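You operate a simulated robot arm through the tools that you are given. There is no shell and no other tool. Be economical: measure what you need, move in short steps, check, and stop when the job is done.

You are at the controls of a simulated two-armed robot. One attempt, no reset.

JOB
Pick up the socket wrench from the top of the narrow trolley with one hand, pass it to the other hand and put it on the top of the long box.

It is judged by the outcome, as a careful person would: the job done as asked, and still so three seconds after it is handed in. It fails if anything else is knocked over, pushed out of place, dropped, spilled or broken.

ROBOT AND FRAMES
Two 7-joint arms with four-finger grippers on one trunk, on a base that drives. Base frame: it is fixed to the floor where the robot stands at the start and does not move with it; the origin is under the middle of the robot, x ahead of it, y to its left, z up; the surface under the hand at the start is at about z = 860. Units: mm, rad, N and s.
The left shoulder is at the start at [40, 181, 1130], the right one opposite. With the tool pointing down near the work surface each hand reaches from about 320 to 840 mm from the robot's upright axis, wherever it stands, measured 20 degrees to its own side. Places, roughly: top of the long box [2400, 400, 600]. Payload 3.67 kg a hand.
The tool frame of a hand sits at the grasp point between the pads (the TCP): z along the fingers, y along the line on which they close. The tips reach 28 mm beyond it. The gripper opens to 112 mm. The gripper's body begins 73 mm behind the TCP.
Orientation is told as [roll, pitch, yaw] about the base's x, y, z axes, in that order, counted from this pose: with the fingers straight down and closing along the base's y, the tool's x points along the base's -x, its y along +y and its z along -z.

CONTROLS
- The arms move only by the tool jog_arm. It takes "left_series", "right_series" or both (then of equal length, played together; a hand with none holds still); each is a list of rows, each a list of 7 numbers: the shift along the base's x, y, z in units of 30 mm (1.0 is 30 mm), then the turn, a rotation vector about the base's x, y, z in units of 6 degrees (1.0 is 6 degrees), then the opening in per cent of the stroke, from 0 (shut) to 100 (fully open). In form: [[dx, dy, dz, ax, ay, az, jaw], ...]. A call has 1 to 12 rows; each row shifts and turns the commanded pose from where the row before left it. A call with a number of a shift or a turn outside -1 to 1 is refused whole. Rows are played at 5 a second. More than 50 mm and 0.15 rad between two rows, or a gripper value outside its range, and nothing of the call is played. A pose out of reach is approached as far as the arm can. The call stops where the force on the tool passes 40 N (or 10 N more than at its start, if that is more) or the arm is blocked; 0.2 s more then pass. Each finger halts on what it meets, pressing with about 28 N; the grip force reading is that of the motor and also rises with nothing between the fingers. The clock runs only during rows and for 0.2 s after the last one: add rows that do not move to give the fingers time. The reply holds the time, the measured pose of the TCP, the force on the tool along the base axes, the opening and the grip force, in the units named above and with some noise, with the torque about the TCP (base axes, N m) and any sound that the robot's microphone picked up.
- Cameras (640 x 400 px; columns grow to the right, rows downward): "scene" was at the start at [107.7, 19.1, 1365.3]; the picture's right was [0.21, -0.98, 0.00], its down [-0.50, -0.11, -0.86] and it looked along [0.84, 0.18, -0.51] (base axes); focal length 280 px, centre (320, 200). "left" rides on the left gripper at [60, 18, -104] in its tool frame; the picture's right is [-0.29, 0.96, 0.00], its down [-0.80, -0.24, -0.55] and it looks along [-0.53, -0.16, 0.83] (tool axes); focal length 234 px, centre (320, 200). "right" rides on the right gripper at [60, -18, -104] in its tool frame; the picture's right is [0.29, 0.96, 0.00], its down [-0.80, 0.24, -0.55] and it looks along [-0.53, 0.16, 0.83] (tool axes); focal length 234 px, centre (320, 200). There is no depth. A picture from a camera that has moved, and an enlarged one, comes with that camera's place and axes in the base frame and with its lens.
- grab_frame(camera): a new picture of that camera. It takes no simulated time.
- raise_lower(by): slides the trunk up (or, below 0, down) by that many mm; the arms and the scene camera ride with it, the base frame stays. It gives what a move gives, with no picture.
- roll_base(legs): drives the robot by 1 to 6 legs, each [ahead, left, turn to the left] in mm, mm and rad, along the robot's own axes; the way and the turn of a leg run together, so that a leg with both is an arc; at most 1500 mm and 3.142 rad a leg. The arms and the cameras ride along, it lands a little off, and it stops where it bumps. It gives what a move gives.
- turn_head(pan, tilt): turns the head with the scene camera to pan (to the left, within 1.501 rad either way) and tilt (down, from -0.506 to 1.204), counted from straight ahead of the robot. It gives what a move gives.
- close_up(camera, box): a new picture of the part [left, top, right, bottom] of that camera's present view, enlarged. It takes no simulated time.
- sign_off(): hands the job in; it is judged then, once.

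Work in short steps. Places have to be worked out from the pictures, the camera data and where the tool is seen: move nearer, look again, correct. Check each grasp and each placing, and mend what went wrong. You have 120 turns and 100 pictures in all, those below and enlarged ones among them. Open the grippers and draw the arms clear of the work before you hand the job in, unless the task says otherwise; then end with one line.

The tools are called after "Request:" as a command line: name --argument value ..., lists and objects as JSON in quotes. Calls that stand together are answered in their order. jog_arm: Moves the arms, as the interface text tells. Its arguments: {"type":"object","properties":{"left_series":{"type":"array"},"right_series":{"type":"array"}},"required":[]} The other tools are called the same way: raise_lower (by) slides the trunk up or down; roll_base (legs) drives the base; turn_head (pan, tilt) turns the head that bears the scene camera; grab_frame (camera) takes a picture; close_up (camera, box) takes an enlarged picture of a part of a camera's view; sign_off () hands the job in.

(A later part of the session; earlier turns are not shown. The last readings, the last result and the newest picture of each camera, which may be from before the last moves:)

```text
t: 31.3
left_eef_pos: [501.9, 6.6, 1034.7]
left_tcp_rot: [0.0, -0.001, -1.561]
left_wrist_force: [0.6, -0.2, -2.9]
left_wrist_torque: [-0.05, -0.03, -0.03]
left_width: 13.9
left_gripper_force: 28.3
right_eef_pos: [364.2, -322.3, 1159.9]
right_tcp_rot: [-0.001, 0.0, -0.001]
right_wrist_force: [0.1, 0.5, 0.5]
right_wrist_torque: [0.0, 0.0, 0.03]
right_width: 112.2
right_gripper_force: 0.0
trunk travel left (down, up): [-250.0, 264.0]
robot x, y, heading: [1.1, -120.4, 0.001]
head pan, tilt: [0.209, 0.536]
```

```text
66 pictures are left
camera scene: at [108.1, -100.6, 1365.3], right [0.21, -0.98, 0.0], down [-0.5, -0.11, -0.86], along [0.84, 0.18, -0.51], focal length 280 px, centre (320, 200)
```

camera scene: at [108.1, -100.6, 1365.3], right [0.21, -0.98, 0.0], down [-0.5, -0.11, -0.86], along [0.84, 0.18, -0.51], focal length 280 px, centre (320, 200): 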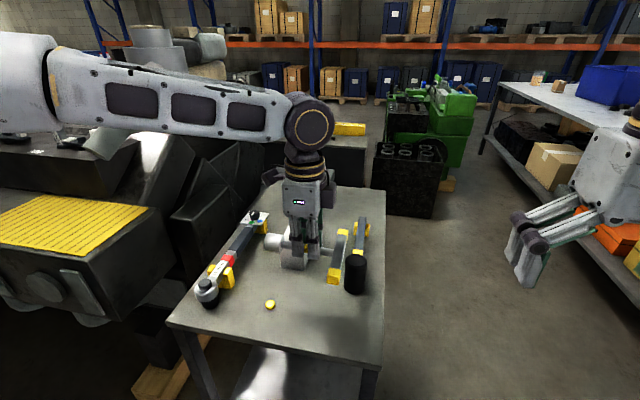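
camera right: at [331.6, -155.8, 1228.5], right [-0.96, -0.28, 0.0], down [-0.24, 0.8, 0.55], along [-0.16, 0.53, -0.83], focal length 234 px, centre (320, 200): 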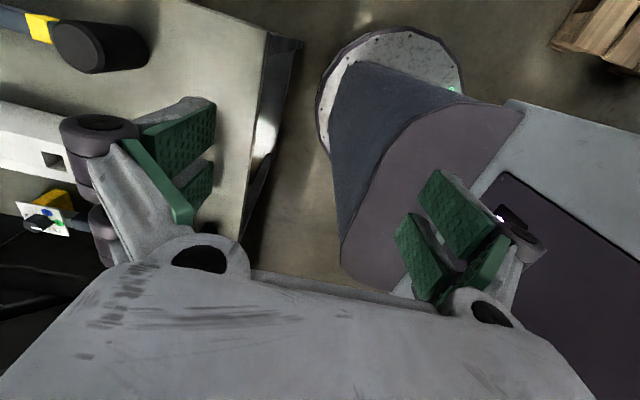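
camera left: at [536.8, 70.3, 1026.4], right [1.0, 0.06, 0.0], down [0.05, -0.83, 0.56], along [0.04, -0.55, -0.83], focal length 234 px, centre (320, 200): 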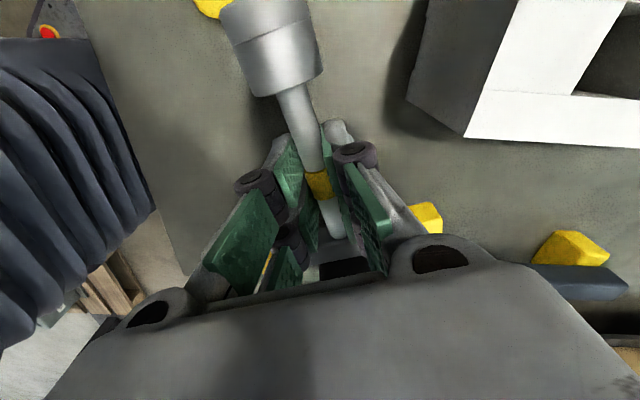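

Stable. I tilt the left hand -50.4°, which swings the bar end upward, and roll the right hand +39.6° to match.

Request:
jog_arm --left_series '[[0, 0, 0, -0.7, 0, 0, 0], [0, 0, 0, -0.7, 0, 0, 0], [0, 0, 0, -0.7, 0, 0, 0], [0, 0, 0, -0.7, 0, 0, 0], [0, 0, 0, -0.7, 0, 0, 0], [0, 0, 0, -0.7, 0, 0, 0], [0, 0, 0, -0.7, 0, 0, 0], [0, 0, 0, -0.7, 0, 0, 0], [0, 0, 0, -0.7, 0, 0, 0], [0, 0, 0, -0.7, 0, 0, 0], [0, 0, 0, -0.7, 0, 0, 0], [0, 0, 0, -0.7, 0, 0, 0]]' --right_series '[[0, 0, 0, 0.55, 0, 0, 70], [0, 0, 0, 0.55, 0, 0, 70], [0, 0, 0, 0.55, 0, 0, 70], [0, 0, 0, 0.55, 0, 0, 70], [0, 0, 0, 0.55, 0, 0, 70], [0, 0, 0, 0.55, 0, 0, 70], [0, 0, 0, 0.55, 0, 0, 70], [0, 0, 0, 0.55, 0, 0, 70], [0, 0, 0, 0.55, 0, 0, 70], [0, 0, 0, 0.55, 0, 0, 70], [0, 0, 0, 0.55, 0, 0, 70], [0, 0, 0, 0.55, 0, 0, 70]]'

Request:
grab_frame --camera "scene"

Request:
grab_frame --camera "right"

```text
t: 33.9
left_eef_pos: [502.2, 7.0, 1034.9]
left_tcp_rot: [-0.013, -0.883, -1.555]
left_wrist_force: [0.1, 0.8, -2.8]
left_wrist_torque: [0.02, 0.01, -0.03]
left_width: 14.2
left_gripper_force: 27.8
right_eef_pos: [364.0, -321.6, 1159.6]
right_tcp_rot: [0.692, 0.0, -0.001]
right_wrist_force: [0.4, 0.0, 0.3]
right_wrist_torque: [-0.01, 0.03, 0.01]
right_width: 78.6
right_gripper_force: 0.1
trunk travel left (down, up): [-250.0, 264.0]
robot x, y, heading: [2.5, -121.5, 0.002]
head pan, tilt: [0.209, 0.536]
```

```text
65 pictures are left
camera scene: at [107.7, -100.5, 1365.3], right [0.21, -0.98, 0.0], down [-0.5, -0.11, -0.86], along [0.84, 0.18, -0.51], focal length 280 px, centre (320, 200)
```

scene: 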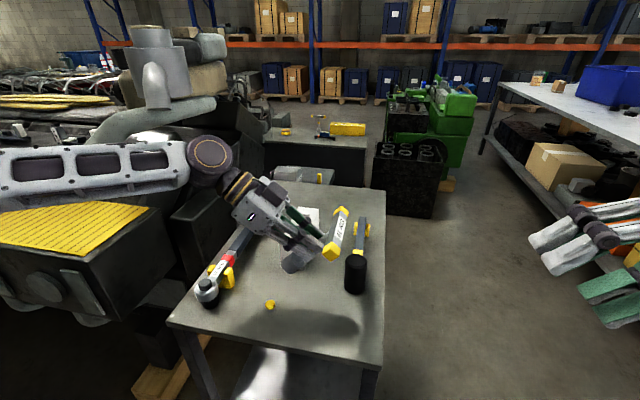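

```text
64 pictures are left
camera right: at [303.3, -401.5, 1228.5], right [-0.29, 0.74, 0.61], down [0.8, -0.17, 0.58], along [0.53, 0.65, -0.54], focal length 234 px, centre (320, 200)
```

right: 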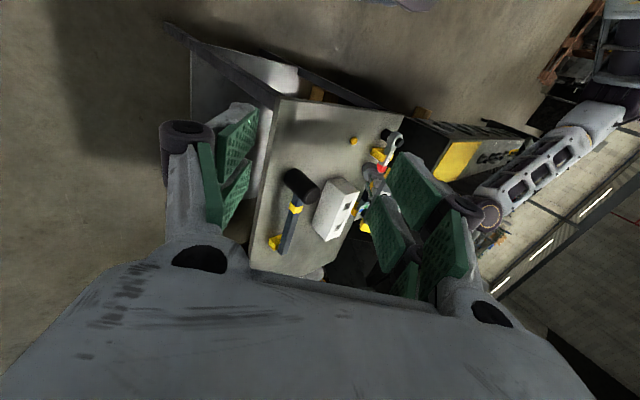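

By projection the bar centre is near [502, -43, 1068], which matches the image. I bring the right hand to a pre-grasp 90 mm back along the stem axis.

Request:
jog_arm --right_series '[[0.575, 0.91, -0.08, 0, 0, 0, 60], [0.575, 0.91, -0.08, 0, 0, 0, 60], [0.575, 0.91, -0.08, 0, 0, 0, 60], [0.575, 0.91, -0.08, 0, 0, 0, 60], [0.575, 0.91, -0.08, 0, 0, 0, 60], [0.575, 0.91, -0.08, 0, 0, 0, 60], [0.575, 0.91, -0.08, 0, 0, 0, 60], [0.575, 0.91, -0.08, 0, 0, 0, 60], [0, 0, 0, 0, 0, 0, 60]]'

Request:
grab_frame --camera "scene"

Request:
grab_frame --camera "right"

```text
t: 35.9
left_eef_pos: [501.7, 6.2, 1036.6]
left_tcp_rot: [-0.01, -0.883, -1.555]
left_wrist_force: [-0.6, -0.1, -3.3]
left_wrist_torque: [0.01, -0.04, -0.01]
left_width: 14.2
left_gripper_force: 28.1
right_eef_pos: [502.9, -104.1, 1140.9]
right_tcp_rot: [0.691, 0.001, 0.001]
right_wrist_force: [0.3, -0.5, -0.3]
right_wrist_torque: [0.02, 0.0, -0.01]
right_width: 67.1
right_gripper_force: 0.1
trunk travel left (down, up): [-250.0, 264.0]
robot x, y, heading: [0.4, -120.9, 0.0]
head pan, tilt: [0.209, 0.536]
```

```text
63 pictures are left
camera scene: at [107.5, -101.4, 1365.3], right [0.21, -0.98, 0.0], down [-0.5, -0.11, -0.86], along [0.84, 0.18, -0.51], focal length 280 px, centre (320, 200)
```

scene: 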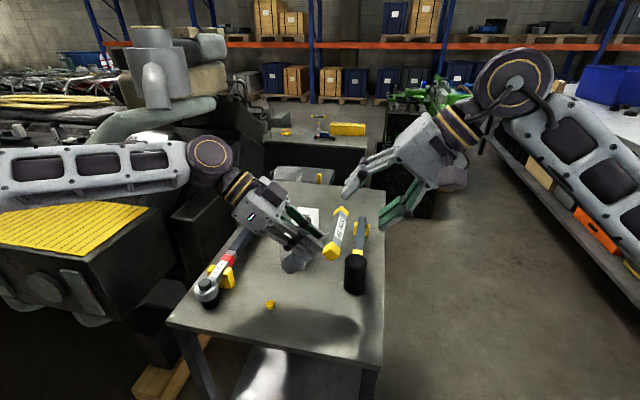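

```text
62 pictures are left
camera right: at [441.6, -184.3, 1210.0], right [-0.29, 0.74, 0.61], down [0.8, -0.17, 0.58], along [0.53, 0.65, -0.54], focal length 234 px, centre (320, 200)
```

right: 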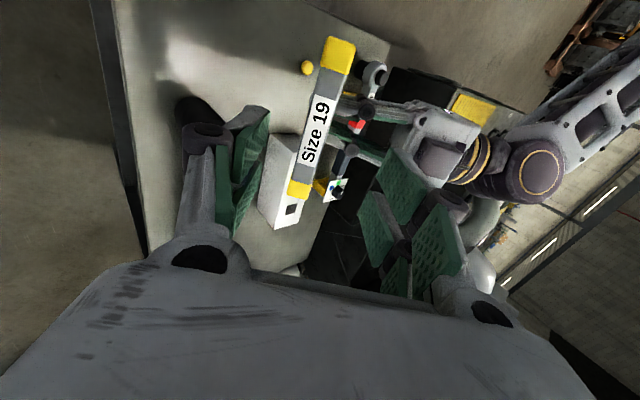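

The right camera puts the bar's outer face centre near [500, -54, 1075]. I advance along the stem axis to TCP [500, -50, 1070] and check before closing.

Request:
jog_arm --right_series '[[-0.017, 0.3, -0.394, 0, 0, 0, 60], [-0.017, 0.3, -0.394, 0, 0, 0, 60], [-0.017, 0.3, -0.394, 0, 0, 0, 60], [-0.017, 0.3, -0.394, 0, 0, 0, 60], [-0.017, 0.3, -0.394, 0, 0, 0, 60], [-0.017, 0.3, -0.394, 0, 0, 0, 60], [0, 0, 0, 0, 0, 0, 60]]'

Request:
grab_frame --camera "right"

Request:
close_up --camera "scene" --box '[220, 150, 440, 290]'

```text
t: 37.5
left_eef_pos: [502.2, 7.5, 1035.2]
left_tcp_rot: [-0.009, -0.881, -1.555]
left_wrist_force: [-0.3, 0.6, -3.6]
left_wrist_torque: [0.0, -0.01, -0.02]
left_width: 14.4
left_gripper_force: 27.9
right_eef_pos: [498.7, -48.8, 1070.3]
right_tcp_rot: [0.69, 0.0, 0.001]
right_wrist_force: [-0.8, 0.1, 0.3]
right_wrist_torque: [0.01, -0.02, 0.02]
right_width: 67.2
right_gripper_force: 0.0
trunk travel left (down, up): [-250.0, 264.0]
robot x, y, heading: [-1.5, -116.7, -0.001]
head pan, tilt: [0.209, 0.536]
```

```text
61 pictures are left
camera right: at [437.9, -129.0, 1138.3], right [-0.29, 0.74, 0.61], down [0.8, -0.17, 0.58], along [0.53, 0.65, -0.54], focal length 234 px, centre (320, 200)
```

right: 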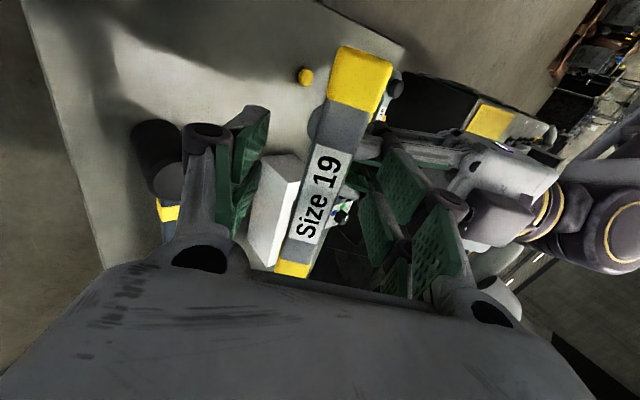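

```text
2.86 times, centred on (330, 220) of scene
camera zoom: at [107.9, -100.7, 1365.3], right [0.21, -0.98, 0.0], down [-0.5, -0.11, -0.86], along [0.84, 0.18, -0.51], focal length 802 px, centre (291, 143)
```

zoom: 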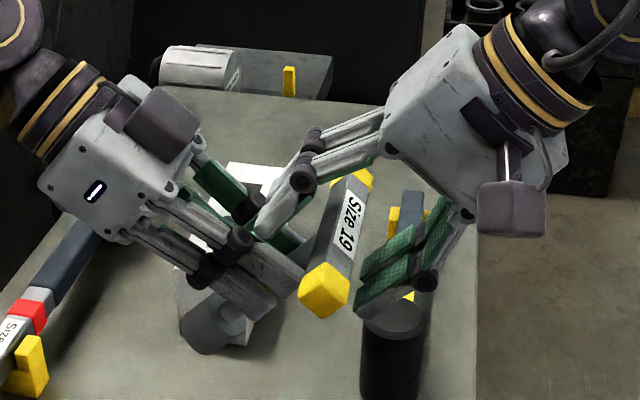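

The bar sits between the right pads and the hands clear each other. I close the right hand.

Request:
jog_arm --right_series '[[0, 0, 0, 0, 0, 0, 40], [0, 0, 0, 0, 0, 0, 25], [0, 0, 0, 0, 0, 0, 0], [0, 0, 0, 0, 0, 0, 0], [0, 0, 0, 0, 0, 0, 0]]'

Request:
grab_frame --camera "right"

Request:
close_up --camera "scene" --box '[220, 150, 440, 290]'

```text
t: 38.7
left_eef_pos: [503.4, 6.4, 1034.0]
left_tcp_rot: [-0.012, -0.881, -1.555]
left_wrist_force: [-0.2, 1.0, -3.0]
left_wrist_torque: [-0.5, -0.04, 0.01]
left_width: 14.3
left_gripper_force: 28.3
right_eef_pos: [499.6, -50.0, 1069.9]
right_tcp_rot: [0.691, 0.0, 0.0]
right_wrist_force: [-0.5, -0.2, 0.7]
right_wrist_torque: [0.48, 0.0, 0.03]
right_width: 19.6
right_gripper_force: 28.2
trunk travel left (down, up): [-250.0, 264.0]
robot x, y, heading: [-4.4, -120.8, -0.003]
head pan, tilt: [0.209, 0.536]
```

```text
59 pictures are left
camera right: at [438.1, -128.8, 1138.4], right [-0.29, 0.74, 0.61], down [0.8, -0.17, 0.58], along [0.53, 0.65, -0.54], focal length 234 px, centre (320, 200)
```

right: 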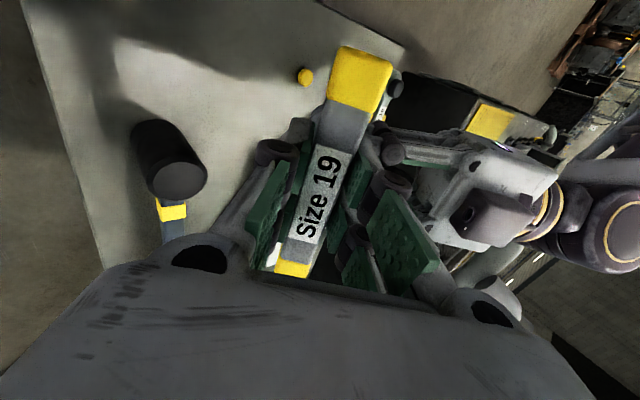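

```text
2.86 times, centred on (330, 220) of scene
camera zoom: at [108.0, -100.5, 1365.3], right [0.21, -0.98, 0.0], down [-0.5, -0.11, -0.86], along [0.84, 0.18, -0.51], focal length 802 px, centre (291, 143)
```

zoom: 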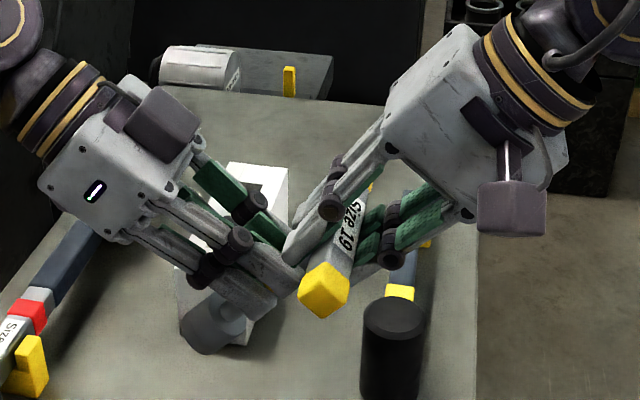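

The right hand has the middle of the bar at 19.6 mm. I release the left, keeping it in place at first to see whether the wrench stays with the right.

Request:
jog_arm --left_series '[[0, 0, 0, 0, 0, 0, 20], [0, 0, 0, 0, 0, 0, 35], [0, 0, 0, 0, 0, 0, 35], [0, 0, 0, 0, 0, 0, 35]]'

Request:
close_up --camera "scene" --box '[220, 150, 440, 290]'

```text
t: 39.7
left_eef_pos: [501.3, 5.4, 1033.8]
left_tcp_rot: [-0.012, -0.88, -1.556]
left_wrist_force: [0.6, 0.4, 0.5]
left_wrist_torque: [-0.02, 0.01, 0.0]
left_width: 39.4
left_gripper_force: 0.1
right_eef_pos: [499.1, -49.4, 1069.4]
right_tcp_rot: [0.691, 0.0, -0.001]
right_wrist_force: [-0.4, -0.2, -0.3]
right_wrist_torque: [-0.15, -0.03, -0.02]
right_width: 19.3
right_gripper_force: 28.1
trunk travel left (down, up): [-250.0, 264.0]
robot x, y, heading: [-1.7, -119.8, 0.002]
head pan, tilt: [0.209, 0.536]
```

```text
2.86 times, centred on (330, 220) of scene
camera zoom: at [108.0, -100.5, 1365.3], right [0.21, -0.98, 0.0], down [-0.5, -0.11, -0.86], along [0.84, 0.18, -0.51], focal length 802 px, centre (291, 143)
```

zoom: 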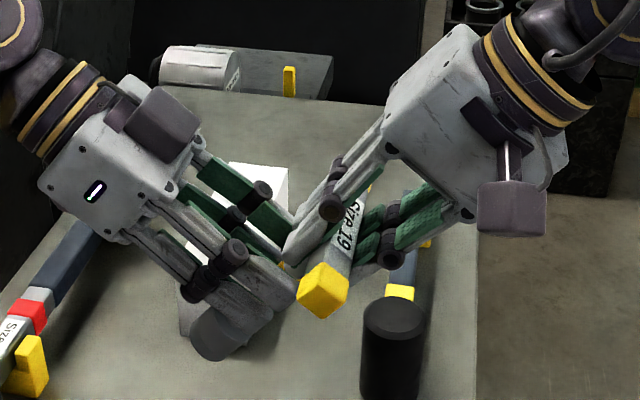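

The socket end swung a little toward vertical. I take one idle reading to see which hand carries the weight.

Request:
jog_arm --right_series '[[0, 0, 0, 0, 0, 0, 0], [0, 0, 0, 0, 0, 0, 0]]'

Request:
grab_frame --camera "right"

Request:
grab_frame --camera "left"

```text
t: 40.3
left_eef_pos: [502.5, 6.4, 1034.7]
left_tcp_rot: [-0.013, -0.882, -1.554]
left_wrist_force: [-0.2, 0.6, -0.1]
left_wrist_torque: [0.0, 0.0, -0.01]
left_width: 39.1
left_gripper_force: 0.1
right_eef_pos: [499.2, -49.3, 1069.3]
right_tcp_rot: [0.692, -0.002, -0.001]
right_wrist_force: [-0.5, 0.6, 0.2]
right_wrist_torque: [-0.11, -0.02, 0.04]
right_width: 19.1
right_gripper_force: 27.9
trunk travel left (down, up): [-250.0, 264.0]
robot x, y, heading: [2.9, -123.6, 0.001]
head pan, tilt: [0.209, 0.536]
```

```text
56 pictures are left
camera right: at [438.0, -128.9, 1138.3], right [-0.29, 0.74, 0.61], down [0.8, -0.17, 0.58], along [0.53, 0.65, -0.54], focal length 234 px, centre (320, 200)
```

right: 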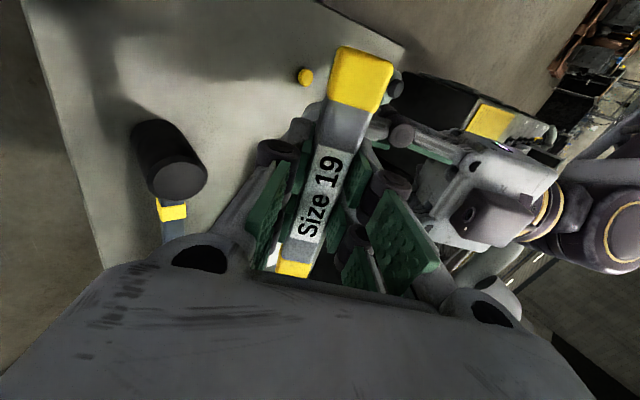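

```text
55 pictures are left
camera left: at [519.0, 126.3, 1054.7], right [0.96, -0.18, 0.22], down [-0.23, -0.08, 0.97], along [-0.15, -0.98, -0.12], focal length 234 px, centre (320, 200)
```

left: 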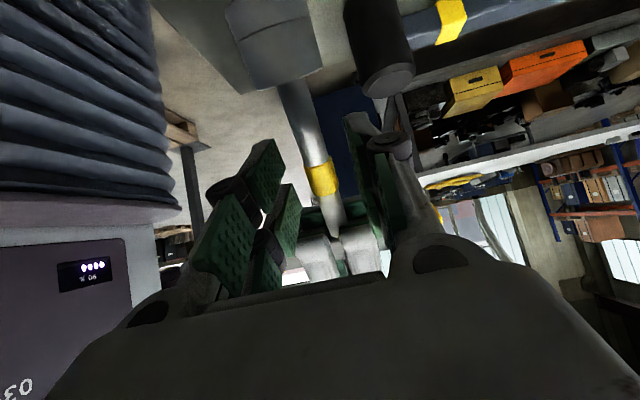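

The right gripper's opening reads 19.6, then 19.3, then 19.1, so it may be creeping. I check visually for more rotation.

Request:
close_up --camera "scene" --box '[220, 150, 440, 290]'

```text
2.86 times, centred on (330, 220) of scene
camera zoom: at [108.0, -100.5, 1365.3], right [0.21, -0.98, 0.0], down [-0.5, -0.11, -0.86], along [0.84, 0.18, -0.51], focal length 802 px, centre (291, 143)
```

zoom: 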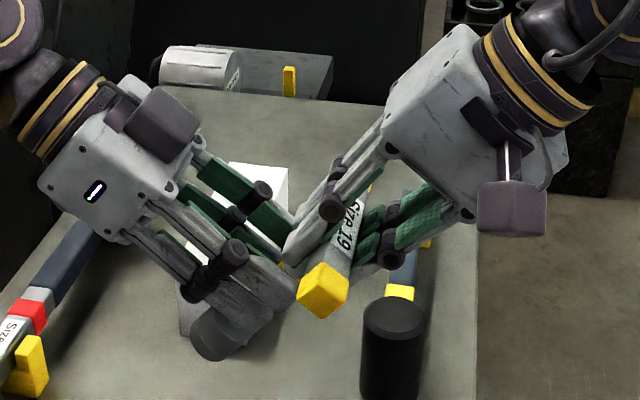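

It looks stable. I withdraw the left hand along its own axis, with the fingers straddling the stem, while the right holds still.

Request:
jog_arm --left_series '[[0, 0.3, 0.25, 0, 0, 0, 50], [0, 0.4, 0.33, 0, 0, 0, 50], [0, 0.6, 0.5, 0, 0, 0, 50], [0, 0.6, 0.5, 0, 0, 0, 50], [0, 0.6, 0.5, 0, 0, 0, 50], [0, 0.6, 0.5, 0, 0, 0, 50], [0, 0.6, 0.3, 0, 0, 0, 50], [0, 0.6, 0, 0, 0, 0, 50]]'

Request:
grab_frame --camera "scene"

Request:
grab_frame --camera "left"

```text
t: 42.1
left_eef_pos: [502.3, 136.7, 1121.8]
left_tcp_rot: [-0.009, -0.882, -1.556]
left_wrist_force: [0.0, 0.7, -0.9]
left_wrist_torque: [0.0, 0.02, 0.01]
left_width: 56.0
left_gripper_force: 0.1
right_eef_pos: [499.1, -49.2, 1069.2]
right_tcp_rot: [0.692, -0.001, -0.001]
right_wrist_force: [-0.5, 0.0, 0.4]
right_wrist_torque: [-0.19, 0.03, 0.01]
right_width: 19.2
right_gripper_force: 28.5
trunk travel left (down, up): [-250.0, 264.0]
robot x, y, heading: [1.9, -120.2, 0.004]
head pan, tilt: [0.209, 0.536]
```

```text
53 pictures are left
camera scene: at [107.9, -99.9, 1365.3], right [0.21, -0.98, 0.0], down [-0.5, -0.11, -0.86], along [0.84, 0.18, -0.51], focal length 280 px, centre (320, 200)
```

scene: 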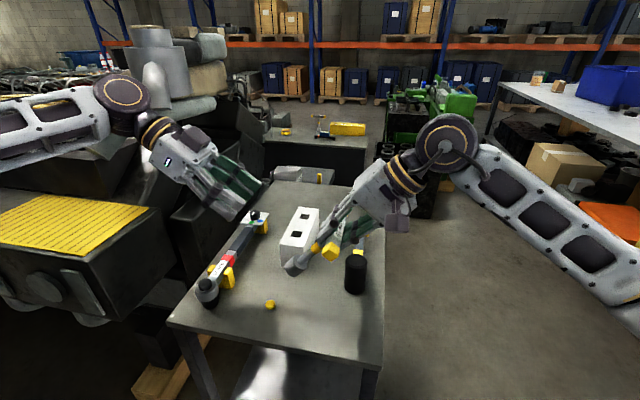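

```text
52 pictures are left
camera left: at [519.1, 256.2, 1141.4], right [0.96, -0.18, 0.22], down [-0.23, -0.08, 0.97], along [-0.15, -0.98, -0.12], focal length 234 px, centre (320, 200)
```

left: 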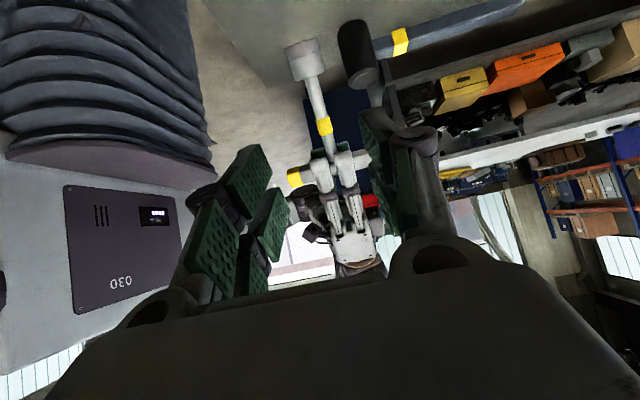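

The handover worked: the right hand alone holds the wrench. I bring the right hand upright slowly so the wrench hangs vertically, and lift it a bit.

Request:
jog_arm --right_series '[[0, 0, 0.1, -0.3, 0, 0, 0], [0, 0, 0.15, -0.55, 0, 0, 0], [0, 0, 0.2, -0.55, 0, 0, 0], [0, 0, 0.2, -0.6, 0, 0, 0], [0, 0, 0.2, -0.6, 0, 0, 0], [0, 0, 0.2, -0.6, 0, 0, 0], [0, 0, 0.2, -0.6, 0, 0, 0], [0, 0, 0.2, -0.6, 0, 0, 0], [0, 0, 0.2, -0.6, 0, 0, 0], [0, 0, 0.2, -0.6, 0, 0, 0], [0, 0, 0.1, -0.6, 0, 0, 0], [0, 0, 0.1, -0.4, 0, 0, 0]]'

Request:
grab_frame --camera "scene"

Request:
grab_frame --camera "left"

```text
t: 44.7
left_eef_pos: [501.1, 136.0, 1121.4]
left_tcp_rot: [-0.008, -0.884, -1.555]
left_wrist_force: [-0.2, 0.4, -0.4]
left_wrist_torque: [-0.03, -0.01, 0.02]
left_width: 56.1
left_gripper_force: 0.0
right_eef_pos: [497.8, -50.5, 1129.5]
right_tcp_rot: [-0.002, 0.002, 0.001]
right_wrist_force: [0.1, 0.5, -2.5]
right_wrist_torque: [0.06, 0.01, 0.01]
right_width: 19.3
right_gripper_force: 27.9
trunk travel left (down, up): [-250.0, 264.0]
robot x, y, heading: [-1.8, -125.6, -0.002]
head pan, tilt: [0.209, 0.536]
```

```text
51 pictures are left
camera scene: at [107.9, -100.2, 1365.3], right [0.21, -0.98, 0.0], down [-0.5, -0.11, -0.86], along [0.84, 0.18, -0.51], focal length 280 px, centre (320, 200)
```

scene: 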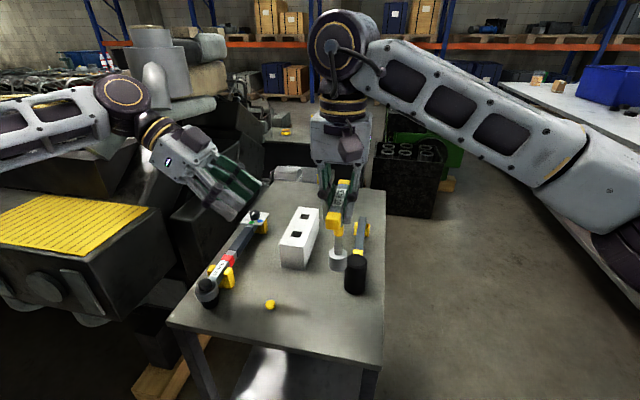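

```text
50 pictures are left
camera left: at [519.1, 255.6, 1141.4], right [0.96, -0.18, 0.22], down [-0.23, -0.08, 0.97], along [-0.15, -0.98, -0.12], focal length 234 px, centre (320, 200)
```

left: 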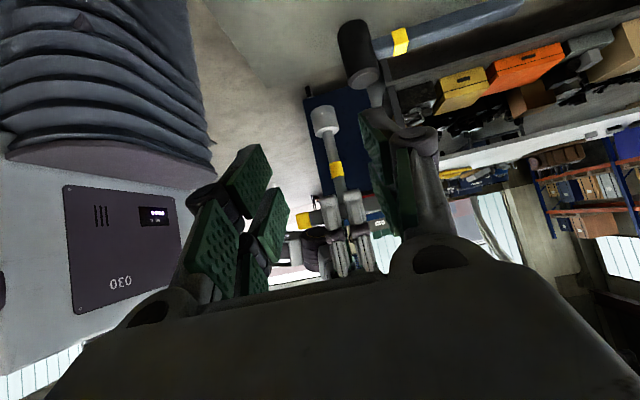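

The wrench hangs vertically and the wrist carries about 2.5 N. I draw both hands in for travel.

Request:
jog_arm --right_series '[[-0.2, -0.3, 0.1, 0, 0, 0, 0], [-0.4, -0.6, 0.1, 0, 0, 0, 0], [-0.4, -0.7, 0.1, 0, 0, 0, 0], [-0.4, -0.7, 0.1, 0, 0, 0, 0], [-0.4, -0.7, 0.1, 0, 0, 0, 0], [-0.4, -0.7, 0.1, 0, 0, 0, 0], [-0.4, -0.7, 0, 0, 0, 0, 0], [-0.2, -0.4, 0, 0, 0, 0, 0], [0, 0, 0, 0, 0, 0, 0]]' --left_series '[[-0.5, 0.2, 0.3, 0.9, 0, 0, 50], [-0.6, 0.2, 0.3, 0.9, 0, 0, 50], [-0.6, 0.2, 0.1, 0.9, 0, 0, 50], [-0.6, 0.2, 0, 0.9, 0, 0, 50], [-0.6, 0, 0, 0.9, 0, 0, 50], [-0.6, 0, 0, 0.9, 0, 0, 50], [-0.6, 0, 0, 0.9, 0, 0, 50], [-0.6, 0, 0, 0.9, 0, 0, 50], [0, 0, 0, 0, 0, 0, 50]]'

Request:
turn_head --pan -0.3 --tilt 0.45

Request:
grab_frame --camera "scene"

```text
t: 46.7
left_eef_pos: [361.4, 158.9, 1140.4]
left_tcp_rot: [-0.001, -0.127, -1.562]
left_wrist_force: [0.2, 1.1, 0.3]
left_wrist_torque: [-0.02, 0.01, -0.02]
left_width: 56.0
left_gripper_force: 0.1
right_eef_pos: [414.1, -193.8, 1149.5]
right_tcp_rot: [-0.001, 0.0, -0.001]
right_wrist_force: [0.9, 0.6, -4.4]
right_wrist_torque: [0.02, 0.02, -0.01]
right_width: 19.3
right_gripper_force: 27.7
trunk travel left (down, up): [-250.0, 264.0]
robot x, y, heading: [-1.9, -119.7, 0.001]
head pan, tilt: [0.209, 0.536]
```

```text
t: 47.6
left_eef_pos: [361.0, 159.7, 1142.9]
left_tcp_rot: [-0.002, -0.128, -1.562]
left_wrist_force: [1.0, 0.2, -0.3]
left_wrist_torque: [-0.04, -0.01, -0.01]
left_width: 56.4
left_gripper_force: 0.0
right_eef_pos: [414.8, -194.4, 1149.0]
right_tcp_rot: [0.0, 0.0, 0.0]
right_wrist_force: [0.0, 1.0, -3.1]
right_wrist_torque: [-0.03, -0.01, 0.03]
right_width: 19.2
right_gripper_force: 28.0
trunk travel left (down, up): [-250.0, 264.0]
robot x, y, heading: [-2.2, -117.5, 0.002]
head pan, tilt: [-0.3, 0.45]
```

```text
49 pictures are left
camera scene: at [107.6, -146.4, 1373.1], right [-0.3, -0.96, 0.0], down [-0.42, 0.13, -0.9], along [0.86, -0.27, -0.44], focal length 280 px, centre (320, 200)
```

scene: 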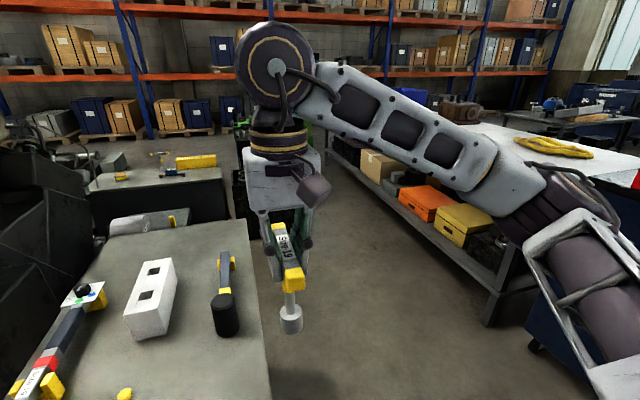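

The aisle to the right of the trolley is about 1.1 m wide, with the trolley edge at y≈-150 and the bench at y≈-1300 or beyond. I drive right and then forward, and look again.

Request:
roll_base --legs '[[0, -540, 0], [1300, 0, 0]]'

Request:
turn_head --pan 0.7 --tilt 0.5

Request:
grab_frame --camera "scene"

```text
t: 57.2
left_eef_pos: [1672.9, -395.8, 1141.6]
left_tcp_rot: [-0.001, -0.127, -1.57]
left_wrist_force: [0.9, 0.9, 0.1]
left_wrist_torque: [0.02, -0.01, -0.02]
left_width: 56.2
left_gripper_force: 0.2
right_eef_pos: [1724.9, -749.4, 1148.5]
right_tcp_rot: [-0.001, 0.001, -0.009]
right_wrist_force: [-0.1, 0.3, -2.6]
right_wrist_torque: [0.07, -0.01, 0.01]
right_width: 19.1
right_gripper_force: 27.7
trunk travel left (down, up): [-250.0, 264.0]
robot x, y, heading: [1312.7, -669.7, -0.014]
head pan, tilt: [-0.3, 0.45]
```

```text
t: 58.5
left_eef_pos: [1672.3, -397.4, 1142.9]
left_tcp_rot: [0.0, -0.128, -1.571]
left_wrist_force: [-0.1, -0.4, -0.2]
left_wrist_torque: [0.02, 0.02, 0.03]
left_width: 56.2
left_gripper_force: 0.2
right_eef_pos: [1724.6, -749.7, 1149.7]
right_tcp_rot: [0.001, 0.001, -0.009]
right_wrist_force: [0.6, 0.1, -2.3]
right_wrist_torque: [-0.02, 0.0, 0.01]
right_width: 19.2
right_gripper_force: 27.8
trunk travel left (down, up): [-250.0, 264.0]
robot x, y, heading: [1311.4, -669.3, -0.008]
head pan, tilt: [0.7, 0.499]
```

```text
48 pictures are left
camera scene: at [1399.9, -613.9, 1368.7], right [0.64, -0.77, 0.0], down [-0.37, -0.3, -0.88], along [0.68, 0.56, -0.48], focal length 280 px, centre (320, 200)
```

scene: 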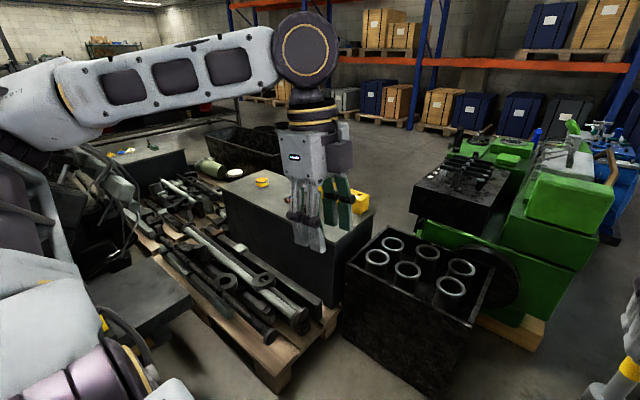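

A pallet with parts lies in front of the long box (x≈1820–2220, y>-20) and a crate sits at its right end (x>2250, y -570…-80). The front right part of the box top, around [2350, 110], looks free. I'll stand near [1870, -420] and turn left about 66°.

Request:
roll_base --legs '[[555, 0, 0], [0, 230, 0], [0, 0, 1.15]]'

Request:
turn_head --pan -0.3 --tilt 0.75

Request:
grab_frame --camera "scene"

```text
t: 66.3
left_eef_pos: [1766.8, -5.2, 1142.8]
left_tcp_rot: [-0.002, -0.127, -0.423]
left_wrist_force: [-0.6, -0.4, -0.6]
left_wrist_torque: [0.01, -0.02, 0.04]
left_width: 55.9
left_gripper_force: 0.2
right_eef_pos: [2110.2, -103.8, 1148.3]
right_tcp_rot: [0.0, -0.001, 1.137]
right_wrist_force: [-0.4, 0.3, -2.8]
right_wrist_torque: [-0.01, 0.0, 0.04]
right_width: 19.4
right_gripper_force: 27.7
trunk travel left (down, up): [-250.0, 264.0]
robot x, y, heading: [1871.2, -450.5, 1.137]
head pan, tilt: [0.7, 0.499]
```

```text
t: 67.5
left_eef_pos: [1766.8, -3.5, 1142.7]
left_tcp_rot: [-0.003, -0.128, -0.425]
left_wrist_force: [0.0, -0.4, -0.6]
left_wrist_torque: [0.0, -0.02, 0.02]
left_width: 55.8
left_gripper_force: 0.2
right_eef_pos: [2111.3, -105.2, 1148.6]
right_tcp_rot: [0.001, 0.0, 1.137]
right_wrist_force: [0.9, -0.5, -3.4]
right_wrist_torque: [-0.02, 0.01, -0.04]
right_width: 19.1
right_gripper_force: 28.0
trunk travel left (down, up): [-250.0, 264.0]
robot x, y, heading: [1867.0, -445.9, 1.135]
head pan, tilt: [-0.3, 0.75]
```

```text
47 pictures are left
camera scene: at [1931.8, -369.1, 1346.7], right [0.74, -0.67, 0.0], down [-0.46, -0.51, -0.73], along [0.49, 0.54, -0.68], focal length 280 px, centre (320, 200)
```

scene: 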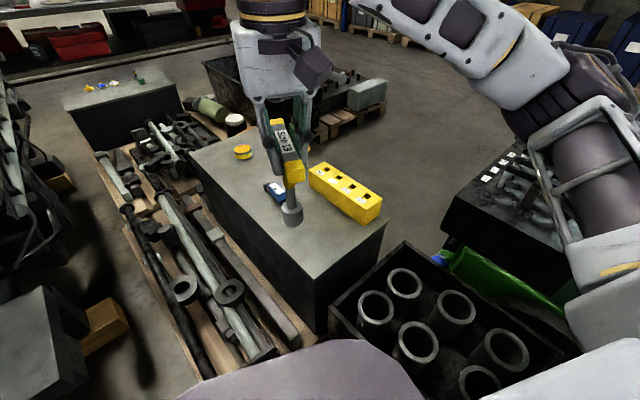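

I have a clear view now. The box corner is at [2233, -12], the yellow block starts at x≈2498, and the area around [2350, 110] is free. I lower the trunk 230 mm; the wrench bottom stays near z≈780.

Request:
raise_lower --by -230

Request:
grab_frame --camera "scene"

```text
t: 70.0
left_eef_pos: [1767.4, -5.2, 911.5]
left_tcp_rot: [0.0, -0.128, -0.425]
left_wrist_force: [0.3, 0.8, 0.1]
left_wrist_torque: [0.02, 0.0, 0.01]
left_width: 56.1
left_gripper_force: 0.0
right_eef_pos: [2110.7, -104.1, 918.2]
right_tcp_rot: [-0.001, 0.0, 1.135]
right_wrist_force: [-0.3, 0.6, -3.3]
right_wrist_torque: [0.01, 0.0, -0.02]
right_width: 19.4
right_gripper_force: 27.4
trunk travel left (down, up): [-20.0, 494.0]
robot x, y, heading: [1872.0, -448.8, 1.135]
head pan, tilt: [-0.3, 0.75]
```

```text
46 pictures are left
camera scene: at [1931.8, -369.3, 1116.3], right [0.74, -0.67, 0.0], down [-0.46, -0.51, -0.73], along [0.49, 0.54, -0.68], focal length 280 px, centre (320, 200)
```

scene: 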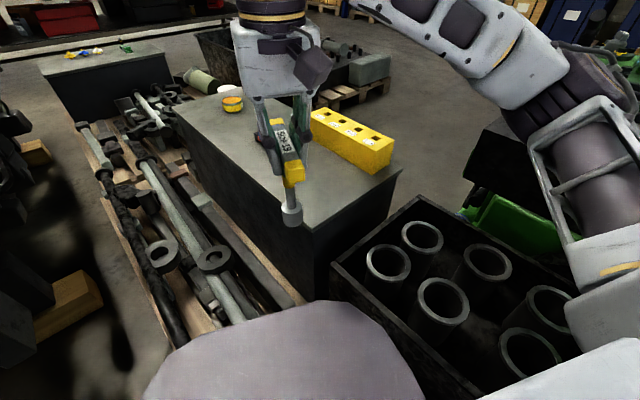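

I move the right hand horizontally over [2350, 110].

Request:
jog_arm --right_series '[[0.3, 0.27, 0, 0, 0, 0, 0], [0.6, 0.54, 0, 0, 0, 0, 0], [0.8, 0.71, 0, 0, 0, 0, 0], [0.8, 0.71, 0, 0, 0, 0, 0], [0.8, 0.71, 0, 0, 0, 0, 0], [0.8, 0.71, 0, 0, 0, 0, 0], [0.8, 0.71, 0, 0, 0, 0, 0], [0.8, 0.71, 0, 0, 0, 0, 0], [0.8, 0.71, 0, 0, 0, 0, 0], [0.8, 0.71, 0, 0, 0, 0, 0], [0.5, 0.45, 0, 0, 0, 0, 0], [0.2, 0.2, 0, 0, 0, 0, 0]]'

Request:
grab_frame --camera "scene"

Request:
grab_frame --camera "right"

```text
t: 72.6
left_eef_pos: [1768.9, -4.7, 911.4]
left_tcp_rot: [-0.002, -0.128, -0.425]
left_wrist_force: [-0.2, -0.4, -0.3]
left_wrist_torque: [0.01, -0.02, 0.03]
left_width: 56.0
left_gripper_force: 0.1
right_eef_pos: [2350.1, 109.5, 918.3]
right_tcp_rot: [0.001, -0.001, 1.138]
right_wrist_force: [-0.6, -0.1, -3.2]
right_wrist_torque: [-0.04, 0.01, 0.01]
right_width: 19.3
right_gripper_force: 27.8
trunk travel left (down, up): [-20.0, 494.0]
robot x, y, heading: [1868.4, -449.6, 1.134]
head pan, tilt: [-0.3, 0.75]
```

```text
45 pictures are left
camera scene: at [1932.0, -369.1, 1116.2], right [0.74, -0.67, 0.0], down [-0.46, -0.51, -0.73], along [0.49, 0.54, -0.68], focal length 280 px, centre (320, 200)
```

scene: 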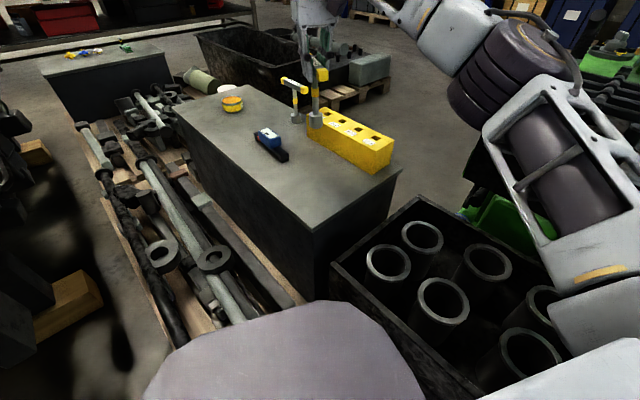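

```text
44 pictures are left
camera right: at [2341.0, 48.7, 1022.9], right [-0.99, 0.14, 0.0], down [0.12, 0.82, 0.55], along [0.08, 0.55, -0.83], focal length 234 px, centre (320, 200)
```

right: 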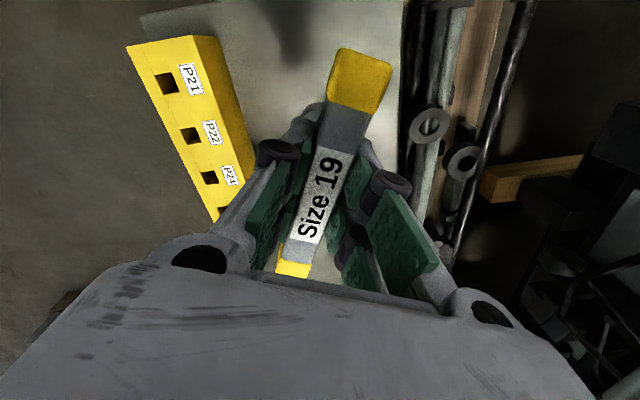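

I check how vertical the wrench hangs before lowering.

Request:
close_up --camera "scene" --box '[270, 40, 370, 140]'

```text
4.00 times, centred on (320, 90) of scene
camera zoom: at [1932.0, -369.1, 1116.2], right [0.74, -0.67, 0.0], down [-0.46, -0.51, -0.73], along [0.49, 0.54, -0.68], focal length 1122 px, centre (320, 640)
```

zoom: 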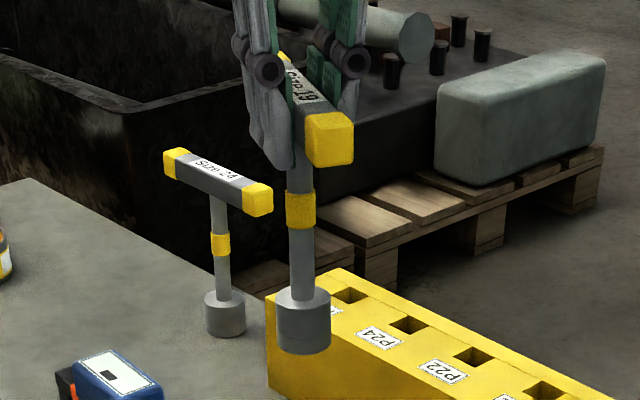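

The wrench is vertical. I lower to TCP ≈ 774 first, about 30 mm above the expected contact.

Request:
jog_arm --right_series '[[0, 0, -0.4, 0, 0, 0, 0], [0, 0, -0.7, 0, 0, 0, 0], [0, 0, -0.8, 0, 0, 0, 0], [0, 0, -0.8, 0, 0, 0, 0], [0, 0, -0.8, 0, 0, 0, 0], [0, 0, -0.7, 0, 0, 0, 0], [0, 0, -0.4, 0, 0, 0, 0], [0, 0, -0.2, 0, 0, 0, 0]]'

Request:
close_up --camera "scene" --box '[250, 80, 390, 240]'

```text
t: 74.4
left_eef_pos: [1766.3, -4.1, 912.2]
left_tcp_rot: [-0.001, -0.127, -0.426]
left_wrist_force: [0.7, -0.1, -0.8]
left_wrist_torque: [0.0, 0.0, 0.03]
left_width: 55.8
left_gripper_force: 0.0
right_eef_pos: [2351.0, 109.1, 776.0]
right_tcp_rot: [0.002, 0.001, 1.139]
right_wrist_force: [0.4, 0.4, -3.2]
right_wrist_torque: [0.0, 0.02, 0.05]
right_width: 18.9
right_gripper_force: 28.1
trunk travel left (down, up): [-20.0, 494.0]
robot x, y, heading: [1868.2, -444.4, 1.134]
head pan, tilt: [-0.3, 0.75]
```

```text
2.50 times, centred on (320, 160) of scene
camera zoom: at [1932.0, -369.0, 1116.2], right [0.74, -0.67, 0.0], down [-0.46, -0.51, -0.73], along [0.49, 0.54, -0.68], focal length 701 px, centre (320, 300)
```

zoom: 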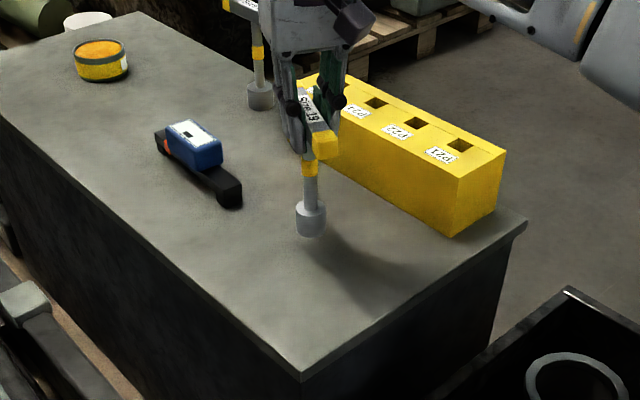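

About 30 mm remain and the spot is free. I lower to ≈754.

Request:
jog_arm --right_series '[[0, 0, -0.2, 0, 0, 0, 0], [0, 0, -0.2, 0, 0, 0, 0], [0, 0, -0.2, 0, 0, 0, 0], [0, 0, -0.15, 0, 0, 0, 0], [0, 0, 0, 0, 0, 0, 0]]'

Request:
close_up --camera "scene" --box '[280, 110, 360, 210]'

```text
t: 75.6
left_eef_pos: [1767.8, -4.3, 912.0]
left_tcp_rot: [-0.004, -0.125, -0.425]
left_wrist_force: [0.1, 0.0, 0.1]
left_wrist_torque: [-0.05, -0.03, 0.0]
left_width: 56.3
left_gripper_force: 0.0
right_eef_pos: [2350.8, 110.2, 750.8]
right_tcp_rot: [0.002, 0.0, 1.136]
right_wrist_force: [-0.3, 0.4, -3.3]
right_wrist_torque: [-0.02, 0.0, 0.02]
right_width: 19.1
right_gripper_force: 28.1
trunk travel left (down, up): [-20.0, 494.0]
robot x, y, heading: [1867.7, -450.3, 1.137]
head pan, tilt: [-0.3, 0.75]
```

```text
4.00 times, centred on (320, 160) of scene
camera zoom: at [1931.9, -369.1, 1116.2], right [0.74, -0.67, 0.0], down [-0.46, -0.51, -0.73], along [0.49, 0.54, -0.68], focal length 1122 px, centre (320, 360)
```

zoom: 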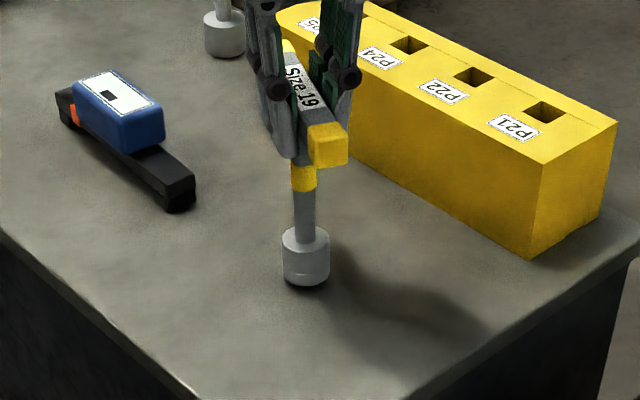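

Still a small gap. I creep down in 2 mm steps, watching the force.

Request:
jog_arm --right_series '[[0, 0, -0.07, 0, 0, 0, 0], [0, 0, -0.07, 0, 0, 0, 0], [0, 0, -0.07, 0, 0, 0, 0], [0, 0, 0, 0, 0, 0, 0]]'

```text
t: 76.6
left_eef_pos: [1768.1, -4.0, 912.4]
left_tcp_rot: [-0.001, -0.128, -0.423]
left_wrist_force: [0.3, 0.3, 0.8]
left_wrist_torque: [0.01, -0.01, 0.0]
left_width: 56.0
left_gripper_force: 0.0
right_eef_pos: [2350.9, 109.2, 745.2]
right_tcp_rot: [0.001, 0.0, 1.136]
right_wrist_force: [0.2, 0.2, -2.4]
right_wrist_torque: [-0.01, -0.01, 0.02]
right_width: 19.2
right_gripper_force: 28.7
trunk travel left (down, up): [-20.0, 494.0]
robot x, y, heading: [1869.4, -448.4, 1.136]
head pan, tilt: [-0.3, 0.75]
```

No contact yet, so I go on down.

Request:
jog_arm --right_series '[[0, 0, -0.07, 0, 0, 0, 0], [0, 0, -0.07, 0, 0, 0, 0], [0, 0, 0, 0, 0, 0, 0]]'

Request:
close_up --camera "scene" --box '[290, 140, 350, 200]'

```text
t: 77.4
left_eef_pos: [1766.0, -6.1, 912.2]
left_tcp_rot: [0.001, -0.13, -0.424]
left_wrist_force: [0.2, -1.0, 0.6]
left_wrist_torque: [0.0, 0.0, 0.0]
left_width: 55.8
left_gripper_force: 0.1
right_eef_pos: [2350.6, 109.1, 744.5]
right_tcp_rot: [0.001, -0.007, 1.136]
right_wrist_force: [1.0, -2.1, 17.4]
right_wrist_torque: [0.01, -0.08, 0.02]
right_width: 19.2
right_gripper_force: 27.7
trunk travel left (down, up): [-20.0, 494.0]
robot x, y, heading: [1870.5, -446.8, 1.139]
head pan, tilt: [-0.3, 0.75]
```

```text
6.67 times, centred on (320, 170) of scene
camera zoom: at [1930.8, -370.8, 1116.5], right [0.74, -0.67, 0.0], down [-0.46, -0.51, -0.73], along [0.49, 0.54, -0.68], focal length 1870 px, centre (320, 400)
```

zoom: 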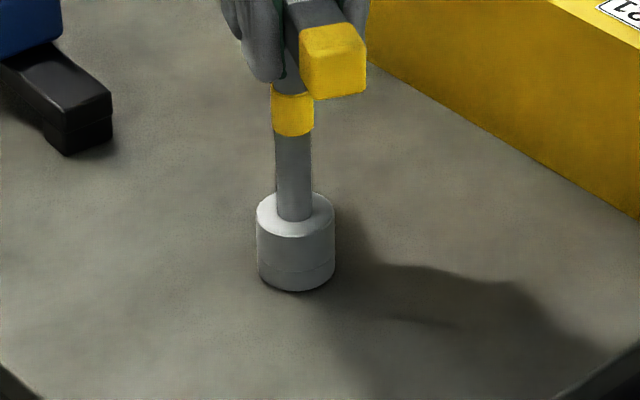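

Contact: the force jumped to +17 N at TCP 744.5 and the socket is flat on the box. I ease off about 2 mm and open gradually.

Request:
jog_arm --right_series '[[0, 0, 0.05, 0, 0, 0, 0], [0, 0, 0, 0, 0, 0, 0]]'

```text
t: 78.0
left_eef_pos: [1766.0, -5.7, 912.4]
left_tcp_rot: [0.001, -0.129, -0.425]
left_wrist_force: [-0.5, -0.2, -0.4]
left_wrist_torque: [0.03, -0.01, -0.02]
left_width: 56.0
left_gripper_force: 0.0
right_eef_pos: [2350.2, 109.1, 744.8]
right_tcp_rot: [0.001, -0.002, 1.138]
right_wrist_force: [2.7, 2.3, 17.6]
right_wrist_torque: [0.58, -0.26, 0.02]
right_width: 18.8
right_gripper_force: 27.8
trunk travel left (down, up): [-20.0, 494.0]
robot x, y, heading: [1870.2, -446.8, 1.137]
head pan, tilt: [-0.3, 0.75]
```

Still pressing with 17 N, so I ease up another 1.5 mm.

Request:
jog_arm --right_series '[[0, 0, 0.04, 0, 0, 0, 0], [0, 0, 0, 0, 0, 0, 0]]'

```text
t: 78.6
left_eef_pos: [1766.8, -5.6, 911.7]
left_tcp_rot: [0.0, -0.129, -0.424]
left_wrist_force: [0.8, -0.4, 0.2]
left_wrist_torque: [0.0, -0.04, -0.02]
left_width: 55.9
left_gripper_force: 0.1
right_eef_pos: [2350.2, 108.3, 745.8]
right_tcp_rot: [0.0, -0.002, 1.135]
right_wrist_force: [3.3, 2.2, 12.5]
right_wrist_torque: [0.75, -0.37, -0.12]
right_width: 19.1
right_gripper_force: 28.2
trunk travel left (down, up): [-20.0, 494.0]
robot x, y, heading: [1870.2, -449.5, 1.133]
head pan, tilt: [-0.3, 0.75]
```

The force is falling but there is side torque. I ease up a little more and look.

Request:
jog_arm --right_series '[[0, 0, 0.05, 0, 0, 0, 0], [0, 0, 0, 0, 0, 0, 0]]'

Request:
close_up --camera "scene" --box '[280, 110, 360, 210]'

```text
t: 79.2
left_eef_pos: [1766.8, -6.0, 912.2]
left_tcp_rot: [0.0, -0.128, -0.423]
left_wrist_force: [0.0, 0.5, 0.0]
left_wrist_torque: [-0.03, -0.01, -0.02]
left_width: 56.1
left_gripper_force: 0.1
right_eef_pos: [2351.3, 109.7, 743.2]
right_tcp_rot: [-0.001, 0.001, 1.138]
right_wrist_force: [0.1, 1.5, 2.6]
right_wrist_torque: [0.27, -0.09, -0.06]
right_width: 19.1
right_gripper_force: 27.9
trunk travel left (down, up): [-20.0, 494.0]
robot x, y, heading: [1869.4, -452.0, 1.133]
head pan, tilt: [-0.3, 0.75]
```

```text
4.00 times, centred on (320, 160) of scene
camera zoom: at [1931.7, -369.5, 1116.2], right [0.74, -0.67, 0.0], down [-0.46, -0.51, -0.73], along [0.49, 0.54, -0.68], focal length 1122 px, centre (320, 360)
```

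zoom: 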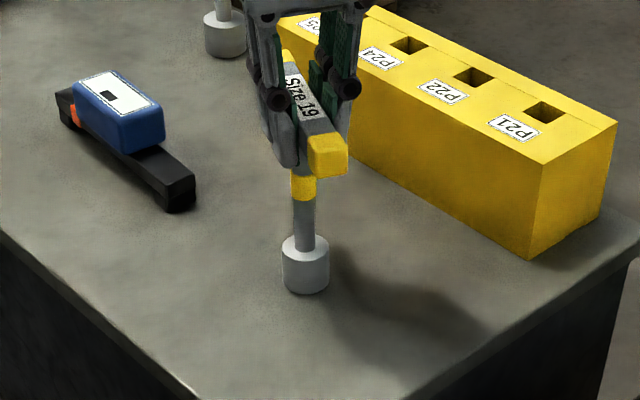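

Contact is light now, around 2.6 N, and the wrench stands upright. I open the right hand gradually.

Request:
jog_arm --right_series '[[0, 0, 0, 0, 0, 0, 18], [0, 0, 0, 0, 0, 0, 20], [0, 0, 0, 0, 0, 0, 24], [0, 0, 0, 0, 0, 0, 32], [0, 0, 0, 0, 0, 0, 45], [0, 0, 0, 0, 0, 0, 45]]'

Request:
close_up --camera "scene" --box '[280, 110, 360, 210]'

Request:
grab_frame --camera "right"

```text
t: 80.6
left_eef_pos: [1767.0, -5.8, 911.5]
left_tcp_rot: [-0.002, -0.126, -0.425]
left_wrist_force: [0.2, -0.5, 0.1]
left_wrist_torque: [0.01, 0.01, 0.01]
left_width: 56.0
left_gripper_force: 0.1
right_eef_pos: [2352.1, 109.7, 746.1]
right_tcp_rot: [-0.001, 0.001, 1.137]
right_wrist_force: [-0.6, 0.5, -0.1]
right_wrist_torque: [0.01, 0.03, 0.01]
right_width: 50.3
right_gripper_force: 0.0
trunk travel left (down, up): [-20.0, 494.0]
robot x, y, heading: [1870.1, -450.2, 1.137]
head pan, tilt: [-0.3, 0.75]
```

```text
4.00 times, centred on (320, 160) of scene
camera zoom: at [1931.8, -369.3, 1116.2], right [0.74, -0.67, 0.0], down [-0.46, -0.51, -0.73], along [0.49, 0.54, -0.68], focal length 1122 px, centre (320, 360)
```

zoom: 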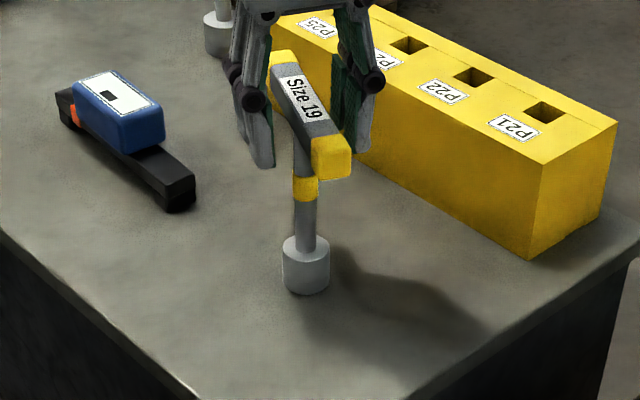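

```text
37 pictures are left
camera right: at [2340.8, 48.6, 850.0], right [-0.99, 0.14, 0.0], down [0.12, 0.82, 0.55], along [0.08, 0.55, -0.83], focal length 234 px, centre (320, 200)
```

right: 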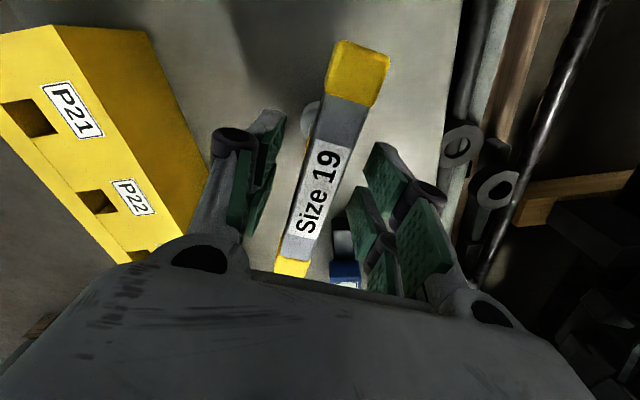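

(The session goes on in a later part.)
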